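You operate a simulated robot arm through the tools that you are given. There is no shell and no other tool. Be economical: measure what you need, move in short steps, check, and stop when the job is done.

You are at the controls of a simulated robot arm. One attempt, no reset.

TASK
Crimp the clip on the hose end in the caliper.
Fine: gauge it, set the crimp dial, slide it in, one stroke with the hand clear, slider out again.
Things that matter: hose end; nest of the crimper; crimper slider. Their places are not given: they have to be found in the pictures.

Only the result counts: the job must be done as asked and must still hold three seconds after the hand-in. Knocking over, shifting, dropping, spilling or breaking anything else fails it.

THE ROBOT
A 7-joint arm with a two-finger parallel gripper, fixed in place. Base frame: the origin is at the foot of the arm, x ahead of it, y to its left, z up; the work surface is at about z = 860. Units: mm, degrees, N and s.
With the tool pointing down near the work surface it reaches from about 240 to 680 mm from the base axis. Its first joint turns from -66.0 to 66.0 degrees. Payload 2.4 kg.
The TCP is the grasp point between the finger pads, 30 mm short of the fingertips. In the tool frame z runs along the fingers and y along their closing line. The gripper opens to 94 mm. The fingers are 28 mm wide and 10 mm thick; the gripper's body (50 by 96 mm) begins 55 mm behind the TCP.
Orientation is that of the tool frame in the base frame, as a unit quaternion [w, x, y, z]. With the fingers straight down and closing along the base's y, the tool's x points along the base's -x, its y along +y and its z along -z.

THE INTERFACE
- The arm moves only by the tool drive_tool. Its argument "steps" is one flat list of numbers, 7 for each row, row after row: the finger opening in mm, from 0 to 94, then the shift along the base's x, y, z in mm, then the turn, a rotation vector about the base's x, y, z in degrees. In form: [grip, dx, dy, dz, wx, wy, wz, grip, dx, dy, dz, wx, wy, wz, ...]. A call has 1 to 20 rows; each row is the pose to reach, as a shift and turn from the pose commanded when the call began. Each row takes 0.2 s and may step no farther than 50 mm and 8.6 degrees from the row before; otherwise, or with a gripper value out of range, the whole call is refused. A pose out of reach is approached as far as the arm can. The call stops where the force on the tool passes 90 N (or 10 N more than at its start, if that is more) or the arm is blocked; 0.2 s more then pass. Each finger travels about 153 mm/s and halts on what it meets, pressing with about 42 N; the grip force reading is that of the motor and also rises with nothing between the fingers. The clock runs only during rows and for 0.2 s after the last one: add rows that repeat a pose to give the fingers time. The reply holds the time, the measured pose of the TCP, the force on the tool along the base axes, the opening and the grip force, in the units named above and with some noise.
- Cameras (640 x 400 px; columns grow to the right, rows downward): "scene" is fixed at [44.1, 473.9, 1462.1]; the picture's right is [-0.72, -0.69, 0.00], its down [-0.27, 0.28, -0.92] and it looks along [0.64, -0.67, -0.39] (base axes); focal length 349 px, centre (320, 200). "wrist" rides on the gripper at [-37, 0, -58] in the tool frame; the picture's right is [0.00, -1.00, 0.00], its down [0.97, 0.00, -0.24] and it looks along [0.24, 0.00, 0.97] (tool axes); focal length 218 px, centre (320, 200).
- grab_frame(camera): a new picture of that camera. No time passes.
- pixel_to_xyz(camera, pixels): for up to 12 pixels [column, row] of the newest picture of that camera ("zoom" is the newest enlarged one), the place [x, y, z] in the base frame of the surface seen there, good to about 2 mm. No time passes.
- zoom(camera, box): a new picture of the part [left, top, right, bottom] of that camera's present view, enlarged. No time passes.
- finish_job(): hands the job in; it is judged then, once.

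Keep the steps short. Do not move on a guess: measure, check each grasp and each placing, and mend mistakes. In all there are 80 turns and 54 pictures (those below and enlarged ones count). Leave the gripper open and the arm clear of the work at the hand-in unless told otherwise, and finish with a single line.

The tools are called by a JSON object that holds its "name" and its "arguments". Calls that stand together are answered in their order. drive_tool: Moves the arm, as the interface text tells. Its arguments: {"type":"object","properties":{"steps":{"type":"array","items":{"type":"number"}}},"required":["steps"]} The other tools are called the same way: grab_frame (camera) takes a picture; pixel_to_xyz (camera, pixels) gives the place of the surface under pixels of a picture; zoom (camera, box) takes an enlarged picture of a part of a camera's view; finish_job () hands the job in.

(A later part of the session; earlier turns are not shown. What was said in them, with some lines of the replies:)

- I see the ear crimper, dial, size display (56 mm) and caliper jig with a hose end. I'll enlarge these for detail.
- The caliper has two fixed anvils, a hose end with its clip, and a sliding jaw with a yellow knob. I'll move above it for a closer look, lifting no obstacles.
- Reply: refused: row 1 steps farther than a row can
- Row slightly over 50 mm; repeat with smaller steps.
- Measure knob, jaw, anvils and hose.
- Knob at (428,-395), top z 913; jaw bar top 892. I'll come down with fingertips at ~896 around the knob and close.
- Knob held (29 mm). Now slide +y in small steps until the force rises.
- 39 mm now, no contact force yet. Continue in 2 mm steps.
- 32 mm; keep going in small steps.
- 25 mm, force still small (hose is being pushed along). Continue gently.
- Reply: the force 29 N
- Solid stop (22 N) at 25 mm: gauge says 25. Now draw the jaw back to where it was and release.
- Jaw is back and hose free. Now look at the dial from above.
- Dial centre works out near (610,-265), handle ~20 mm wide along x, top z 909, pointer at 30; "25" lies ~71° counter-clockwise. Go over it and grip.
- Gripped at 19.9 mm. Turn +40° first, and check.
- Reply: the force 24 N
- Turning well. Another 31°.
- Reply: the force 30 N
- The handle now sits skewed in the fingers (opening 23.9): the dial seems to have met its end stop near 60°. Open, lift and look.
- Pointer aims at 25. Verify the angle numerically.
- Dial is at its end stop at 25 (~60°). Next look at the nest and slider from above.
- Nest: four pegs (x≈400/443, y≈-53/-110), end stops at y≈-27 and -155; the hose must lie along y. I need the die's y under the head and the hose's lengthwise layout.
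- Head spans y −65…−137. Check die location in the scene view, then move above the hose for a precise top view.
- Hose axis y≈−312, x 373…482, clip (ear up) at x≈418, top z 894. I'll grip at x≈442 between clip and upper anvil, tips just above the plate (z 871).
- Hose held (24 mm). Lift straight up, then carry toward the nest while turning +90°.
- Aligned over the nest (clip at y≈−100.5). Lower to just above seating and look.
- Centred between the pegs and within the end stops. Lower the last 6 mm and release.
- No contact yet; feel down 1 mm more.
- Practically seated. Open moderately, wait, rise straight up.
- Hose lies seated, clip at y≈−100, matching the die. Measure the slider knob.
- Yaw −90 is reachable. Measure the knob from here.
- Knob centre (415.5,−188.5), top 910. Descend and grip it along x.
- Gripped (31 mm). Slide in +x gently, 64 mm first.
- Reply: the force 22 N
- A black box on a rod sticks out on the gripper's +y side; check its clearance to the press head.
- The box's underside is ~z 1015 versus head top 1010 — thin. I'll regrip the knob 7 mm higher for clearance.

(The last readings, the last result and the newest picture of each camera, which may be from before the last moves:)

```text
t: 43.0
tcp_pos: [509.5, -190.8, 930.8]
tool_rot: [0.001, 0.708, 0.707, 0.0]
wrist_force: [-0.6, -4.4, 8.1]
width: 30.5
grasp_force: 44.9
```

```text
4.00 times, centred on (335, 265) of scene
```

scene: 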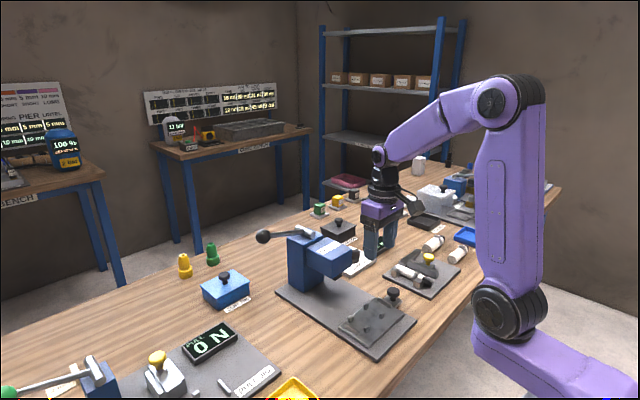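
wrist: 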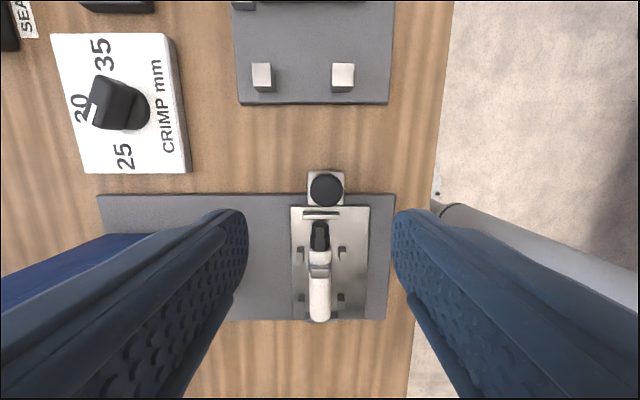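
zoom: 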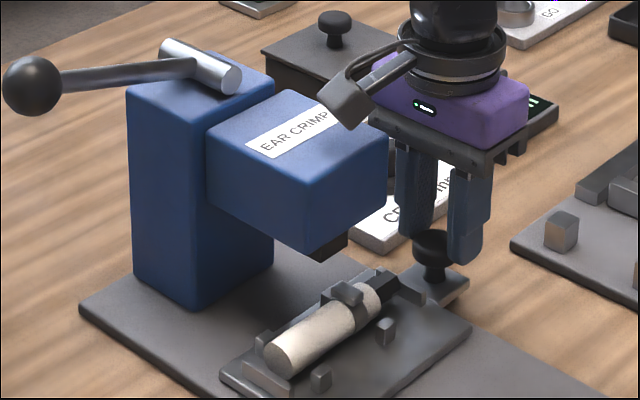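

No contact with the head. Continue another ~30 mm in small steps.

{"name": "drive_tool", "arguments": {"steps": [0, 5, 0, 0, 0, 0, 0, 0, 10, 0, 0, 0, 0, 0, 0, 15, 0, 0, 0, 0, 0, 0, 20, 0, 0, 0, 0, 0, 0, 25, 0, 0, 0, 0, 0, 0, 28, 0, 0, 0, 0, 0, 0, 28, 0, 0, 0, 0, 0]}}

{"name": "zoom", "arguments": {"camera": "scene", "box": [270, 215, 400, 315]}}

```text
t: 44.6
tcp_pos: [534.8, -190.6, 930.0]
tool_rot: [-0.001, 0.708, 0.707, -0.001]
wrist_force: [-12.0, -4.0, 23.8]
width: 30.3
grasp_force: 45.5
```

```text
4.00 times, centred on (335, 265) of scene
```

zoom: 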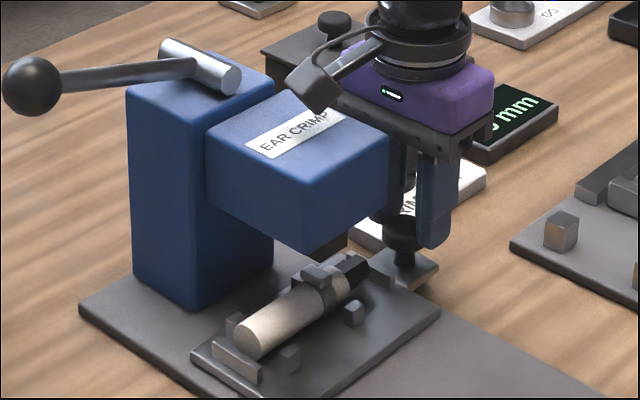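

Resistance builds (−12 N) at x≈535: likely the end stop. Push 3 mm more to confirm.

{"name": "drive_tool", "arguments": {"steps": [0, 2, 0, 0, 0, 0, 0, 0, 4, 0, 0, 0, 0, 0, 0, 4, 0, 0, 0, 0, 0]}}

```text
t: 45.4
tcp_pos: [536.1, -190.4, 929.9]
tool_rot: [-0.006, 0.708, 0.706, -0.004]
wrist_force: [-40.3, -3.5, 37.2]
width: 30.6
grasp_force: 45.0
```

End stop confirmed (40 N). Relax, release, rise straight up high and turn back to yaw 0.

{"name": "drive_tool", "arguments": {"steps": [0, -2, 0, 0, 0, 0, 0, 0, -5, 0, 0, 0, 0, 0, 50, -5, 0, 0, 0, 0, 0, 50, -5, 0, 0, 0, 0, 0, 50, -5, 0, 30, 0, 0, 0, 50, -5, 0, 70, 0, 0, 0, 50, -5, 0, 115, 0, 0, 0, 50, -5, 0, 160, 0, 0, 0, 50, -5, 0, 200, 0, 0, 8, 50, -5, 0, 230, 0, 0, 16, 50, -5, 0, 230, 0, 0, 24, 50, -5, 0, 230, 0, 0, 32, 50, -5, 0, 230, 0, 0, 40, 50, -5, 0, 230, 0, 0, 48, 40, -5, 0, 230, 0, 0, 56, 20, -5, 0, 230, 0, 0, 64, 0, -5, 0, 230, 0, 0, 72, 0, -5, 0, 230, 0, 0, 80, 0, -5, 0, 230, 0, 0, 88, 0, -5, 0, 230, 0, 0, 90]}}

{"name": "grab_frame", "arguments": {"camera": "scene"}}

{"name": "pixel_to_xyz", "arguments": {"camera": "scene", "pixels": [[263, 234], [258, 237], [268, 238], [280, 234], [292, 232], [303, 230], [313, 231], [300, 240], [325, 300], [340, 290], [225, 277]]}}

```text
t: 49.6
tcp_pos: [535.0, -189.6, 1160.8]
tool_rot: [0.0, -0.001, 1.0, -0.001]
wrist_force: [-0.2, 0.5, 0.4]
width: 0.0
grasp_force: 32.8
```

```text
11 pictures are left
```

scene: 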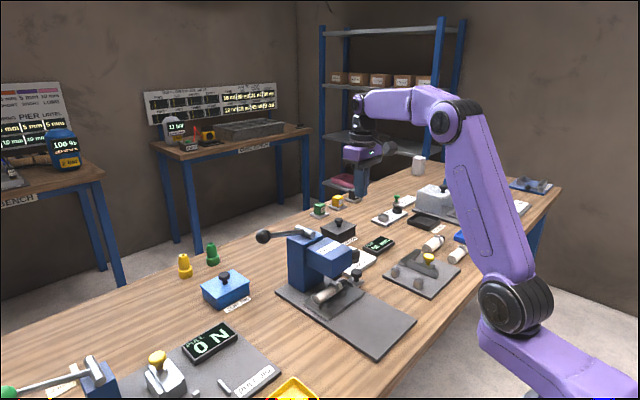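

```text
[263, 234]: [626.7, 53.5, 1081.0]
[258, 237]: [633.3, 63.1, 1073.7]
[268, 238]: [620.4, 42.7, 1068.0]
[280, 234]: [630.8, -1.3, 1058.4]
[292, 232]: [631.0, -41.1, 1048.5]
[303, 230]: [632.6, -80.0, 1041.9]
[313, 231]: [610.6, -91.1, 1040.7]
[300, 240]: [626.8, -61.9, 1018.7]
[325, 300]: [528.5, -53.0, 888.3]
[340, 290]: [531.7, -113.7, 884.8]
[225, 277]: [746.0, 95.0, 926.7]
```

Slider is in with the hose under the head, hand clear. Lever: pivot ≈(634,−87,1037), ball ≈(633,55,1070), swings about x. Go above the ball with closed fingers.

{"name": "drive_tool", "arguments": {"steps": [0, 10, 40, 0, 0, 0, 0, 0, 28, 82, 0, 0, 0, 0, 0, 46, 124, 0, 0, 0, 0, 0, 64, 166, 0, 0, 0, 0, 0, 82, 206, 0, 0, 0, 0, 0, 98, 240, 0, 0, 0, 0, 0, 98, 243, -20, 0, 0, 0, 0, 98, 243, -30, 0, 0, 0, 0, 98, 243, -30, 0, 0, 0]}}

{"name": "zoom", "arguments": {"camera": "scene", "box": [210, 150, 370, 290]}}

```text
t: 51.6
tcp_pos: [634.2, 52.8, 1129.4]
tool_rot: [0.0, 0.001, 1.0, -0.001]
wrist_force: [-0.2, 0.5, -0.3]
width: 0.1
grasp_force: 32.8
```

```text
2.86 times, centred on (290, 220) of scene
```

zoom: 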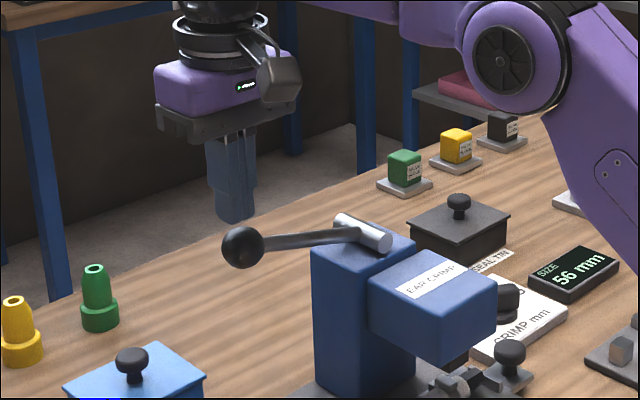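

Fingertips sit right above the ball. Make one continuous downward stroke along the arc.

{"name": "drive_tool", "arguments": {"steps": [0, 0, 0, -10, 0, 0, 0, 0, 0, 1, -20, 0, 0, 0, 0, 0, 1, -30, 0, 0, 0, 0, 0, 2, -40, 0, 0, 0, 0, 0, 2, -50, 0, 0, 0, 0, 0, 2, -60, 0, 0, 0, 0, 0, 1, -70, 0, 0, 0, 0, 0, 0, -80, 0, 0, 0, 0, 0, -2, -90, 0, 0, 0, 0, 0, -4, -100, 0, 0, 0, 0, 0, -8, -110, 0, 0, 0, 0, 0, -13, -120, 0, 0, 0, 0, 0, -19, -130, 0, 0, 0, 0, 0, -26, -140, 0, 0, 0, 0, 0, -34, -150, 0, 0, 0, 0, 0, -34, -150, 0, 0, 0]}}

{"name": "zoom", "arguments": {"camera": "scene", "box": [210, 190, 370, 330]}}

```text
t: 53.6
tcp_pos: [633.3, 55.3, 1059.5]
tool_rot: [0.01, -0.001, 1.0, 0.002]
wrist_force: [-19.2, 0.2, 25.1]
width: 0.0
grasp_force: 33.1
stopped in row 10: the force on the tool passed its limit (the readings are from after the stop); the commanded pose is now the measured one
```

```text
2.86 times, centred on (290, 260) of scene
```

zoom: 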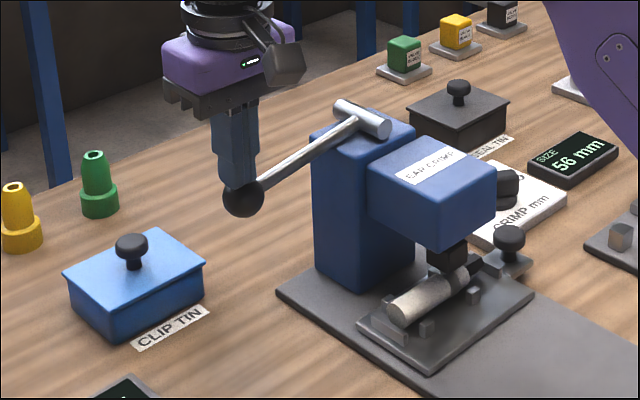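

The lever swung down and hit firm resistance (90 N); the die is down. Check close up before letting go.

{"name": "zoom", "arguments": {"camera": "scene", "box": [300, 240, 370, 310]}}

{"name": "pixel_to_xyz", "arguments": {"camera": "scene", "pixels": [[275, 258], [285, 248], [300, 235], [320, 232], [345, 280], [347, 285]]}}

```text
5.71 times, centred on (335, 275) of scene
```

zoom: 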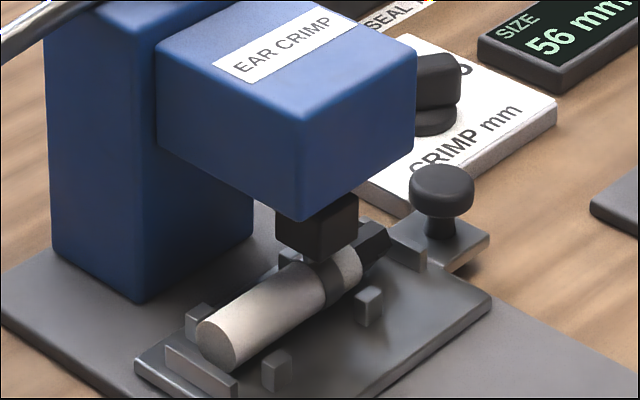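

```text
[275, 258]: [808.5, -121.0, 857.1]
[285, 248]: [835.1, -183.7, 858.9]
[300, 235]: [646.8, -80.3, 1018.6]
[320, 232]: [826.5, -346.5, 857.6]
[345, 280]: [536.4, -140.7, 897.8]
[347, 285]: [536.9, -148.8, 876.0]
```

Die is on the ear. Without lifting, press further to see whether the lever moves any more.

{"name": "drive_tool", "arguments": {"steps": [0, 0, 0, -4, 0, 0, 0, 0, 0, 0, -8, 0, 0, 0, 0, 0, 0, -12, 0, 0, 0, 0, 0, 0, -16, 0, 0, 0, 0, 0, 0, -20, 0, 0, 0]}}

```text
t: 54.5
tcp_pos: [633.8, 55.6, 1058.2]
tool_rot: [0.017, -0.001, 1.0, 0.001]
wrist_force: [-20.7, -1.1, 25.7]
width: 0.0
grasp_force: 32.7
stopped in row 4: the force on the tool passed its limit (the readings are from after the stop); the commanded pose is now the measured one
```

Solid end of stroke. Now lift the hand off and see whether the lever returns.

{"name": "drive_tool", "arguments": {"steps": [0, 0, 0, 8, 0, 0, 0, 0, 0, 0, 20, 0, 0, 0, 0, 0, 0, 35, 0, 0, 0, 0, 0, 0, 55, 0, 0, 0, 0, 0, 0, 80, 0, 0, 0, 0, 0, 0, 95, 0, 0, 0, 0, 0, 0, 95, 0, 0, 0]}}

{"name": "zoom", "arguments": {"camera": "scene", "box": [230, 210, 380, 310]}}

```text
t: 56.1
tcp_pos: [635.2, 56.9, 1152.0]
tool_rot: [0.017, -0.002, 1.0, 0.001]
wrist_force: [-0.4, -0.1, -0.4]
width: 0.0
grasp_force: 32.8
```

```text
4.00 times, centred on (305, 260) of scene
```

zoom: 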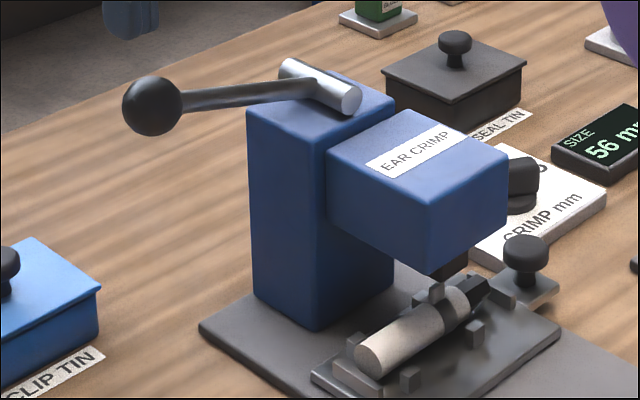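

The lever sprang back and the ear is pinched. Return above the slider knob (correcting a 2° tilt), high over everything.

{"name": "drive_tool", "arguments": {"steps": [0, -10, -30, 9, 0, 1, 0, 0, -28, -70, 9, 0, 1.95, 0, 0, -46, -112, 9, 0, 1.95, 0, 0, -64, -154, 9, 0, 1.95, 0, 0, -82, -196, 9, 0, 1.95, 0, 20, -95, -230, 9, 0, 1.95, 0, 50, -100, -246.5, 9, 0, 1.95, 0, 50, -100, -246.5, 9, 0, 1.95, 0]}}

{"name": "drive_tool", "arguments": {"steps": [50, 0, 0, 0, 0, 0, -8, 50, 0, 0, 0, 0, 0, -16, 50, 0, 0, 0, 0, 0, -24, 50, 0, 0, 0, 0, 0, -32, 50, 0, 0, 0, 0, 0, -40, 50, 0, 0, 0, 0, 0, -48, 50, 0, 0, 0, 0, 0, -56, 50, 0, 0, 0, 0, 0, -64, 50, 0, 0, 0, 0, 0, -72, 50, 0, 0, 0, 0, 0, -80, 50, 0, 0, 0, 0, 0, -88, 50, 0, 0, 0, 0, 0, -90, 50, 0, 0, 0, 0, 0, -90]}}

{"name": "grab_frame", "arguments": {"camera": "wrist"}}

```text
t: 57.9
tcp_pos: [534.1, -190.6, 1157.5]
tool_rot: [0.001, -0.002, 1.0, 0.003]
wrist_force: [0.2, -1.1, 0.0]
width: 49.9
grasp_force: 0.0
```

```text
t: 60.7
tcp_pos: [535.7, -190.4, 1159.7]
tool_rot: [0.002, 0.706, 0.708, 0.0]
wrist_force: [-0.1, 0.7, 0.7]
width: 50.1
grasp_force: 0.0
```

```text
6 pictures are left
```

wrist: 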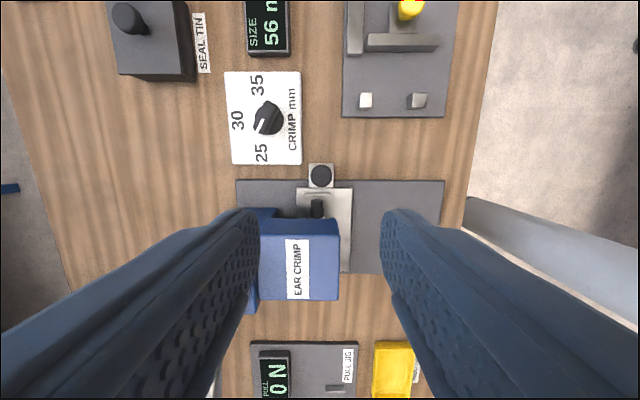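

{"name": "pixel_to_xyz", "arguments": {"camera": "wrist", "pixels": [[320, 176], [311, 176], [330, 176], [320, 168], [320, 185]]}}

```text
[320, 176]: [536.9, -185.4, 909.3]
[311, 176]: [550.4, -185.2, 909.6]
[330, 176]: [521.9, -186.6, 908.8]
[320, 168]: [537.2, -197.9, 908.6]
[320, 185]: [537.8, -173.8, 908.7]
```

Knob at (536,−187), directly below. Descend straight to the same grip height (z 930), close, then draw out.

{"name": "drive_tool", "arguments": {"steps": [54, 0, 0, -48, 0, 0, 0, 54, 0, 0, -96, 0, 0, 0, 54, 0, 0, -140, 0, 0, 0, 54, 0, 0, -180, 0, 0, 0, 54, 0, 0, -210, 0, 0, 0, 54, 0, 0, -229, 0, 0, 0, 54, 0, 0, -229, 0, 0, 0, 0, 0, 0, -229, 0, 0, 0, 0, 0, 0, -229, 0, 0, 0]}}

{"name": "drive_tool", "arguments": {"steps": [0, -4, 0, 0, 0, 0, 0, 0, -10, 0, 0, 0, 0, 0, 0, -17, 0, 0, 0, 0, 0, 0, -24, 0, 0, 0, 0, 0, 0, -31, 0, 0, 0, 0, 0, 0, -38, 0, 0, 0, 0, 0, 0, -46, 0, 0, 0, 0, 0, 0, -54, 0, 0, 0, 0, 0, 0, -62, 0, 0, 0, 0, 0, 0, -70, 0, 0, 0, 0, 0, 0, -78, 0, 0, 0, 0, 0, 0, -86, 0, 0, 0, 0, 0, 0, -94, 0, 0, 0, 0, 0, 0, -102, 0, 0, 0, 0, 0, 0, -109, 0, 0, 0, 0, 0, 0, -115, 0, 0, 0, 0, 0, 0, -119, 0, 0, 0, 0, 0, 0, -121, 0, 0, 0, 0, 0, 0, -121, 0, 0, 0, 0, 0]}}

{"name": "zoom", "arguments": {"camera": "scene", "box": [260, 210, 440, 350]}}

```text
t: 62.7
tcp_pos: [534.8, -190.9, 930.1]
tool_rot: [0.001, 0.706, 0.708, 0.001]
wrist_force: [-6.7, 1.3, -0.3]
width: 30.7
grasp_force: 44.9
```

```text
t: 66.7
tcp_pos: [414.7, -191.3, 931.4]
tool_rot: [0.003, 0.706, 0.708, 0.001]
wrist_force: [0.7, -9.8, -3.7]
width: 30.7
grasp_force: 44.8
```

```text
2.86 times, centred on (350, 280) of scene
```

zoom: 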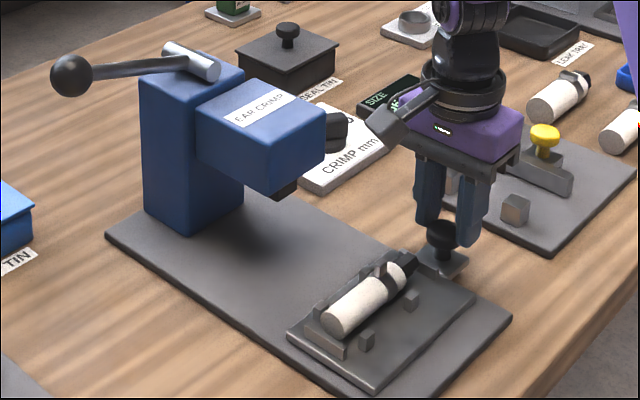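

Slider is back out. Nudge 3 mm more to confirm the stop, then release and rise clear.

{"name": "drive_tool", "arguments": {"steps": [0, -2, 0, 0, 0, 0, 0, 0, -3, 0, 0, 0, 0, 0, 0, -3, 0, 0, 0, 0, 0]}}

{"name": "drive_tool", "arguments": {"steps": [0, 2, 0, 0, 0, 0, 0, 54, 2, 0, 0, 0, 0, 0, 54, 2, 0, 0, 0, 0, 0, 54, 2, 0, 30, 0, 0, 0, 54, 2, 0, 75, 0, 0, 0, 54, 2, 0, 120, 0, 0, 0, 80, 2, 0, 120, 0, 0, 0, 80, 2, 0, 120, 0, 0, 0]}}

{"name": "grab_frame", "arguments": {"camera": "wrist"}}

{"name": "zoom", "arguments": {"camera": "scene", "box": [330, 270, 420, 340]}}

```text
t: 67.5
tcp_pos: [414.4, -190.8, 931.5]
tool_rot: [0.005, 0.705, 0.709, 0.002]
wrist_force: [19.5, -6.3, -6.9]
width: 30.3
grasp_force: 44.5
```

```text
t: 69.3
tcp_pos: [413.3, -192.2, 1051.4]
tool_rot: [0.002, 0.706, 0.708, 0.001]
wrist_force: [-0.5, -0.3, -0.6]
width: 80.3
grasp_force: 0.0
```

```text
4 pictures are left
```

wrist: 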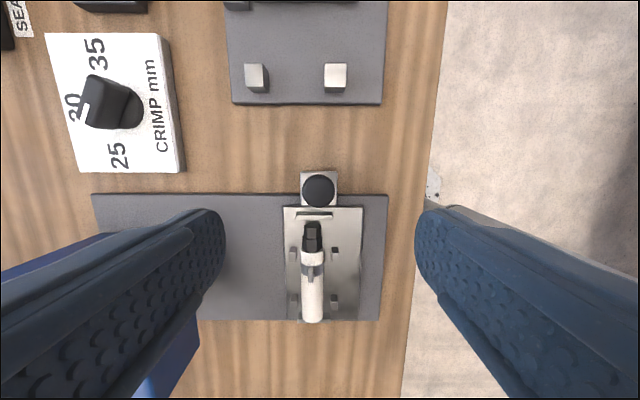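

```text
5.71 times, centred on (375, 305) of scene
```

zoom: 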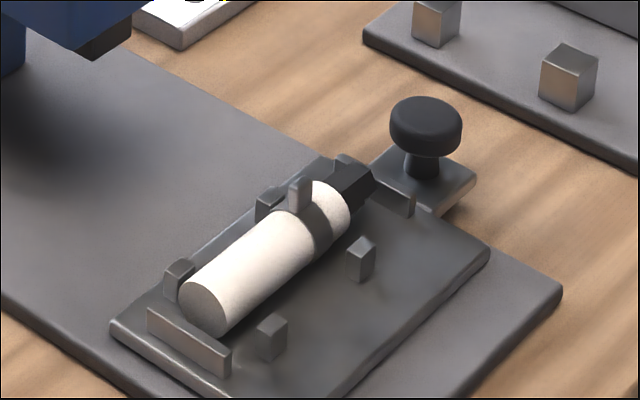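

Ear pinched, hose seated in the nest, slider at its outer stop, hand clear and open. Handing in.

{"name": "finish_job", "arguments": {}}

```text
The job is handed in.
```

The hose end gauged 25 mm, the dial was set to 25, and the clip was crimped in one stroke with the hand clear; the slider is back out and the job is handed in.
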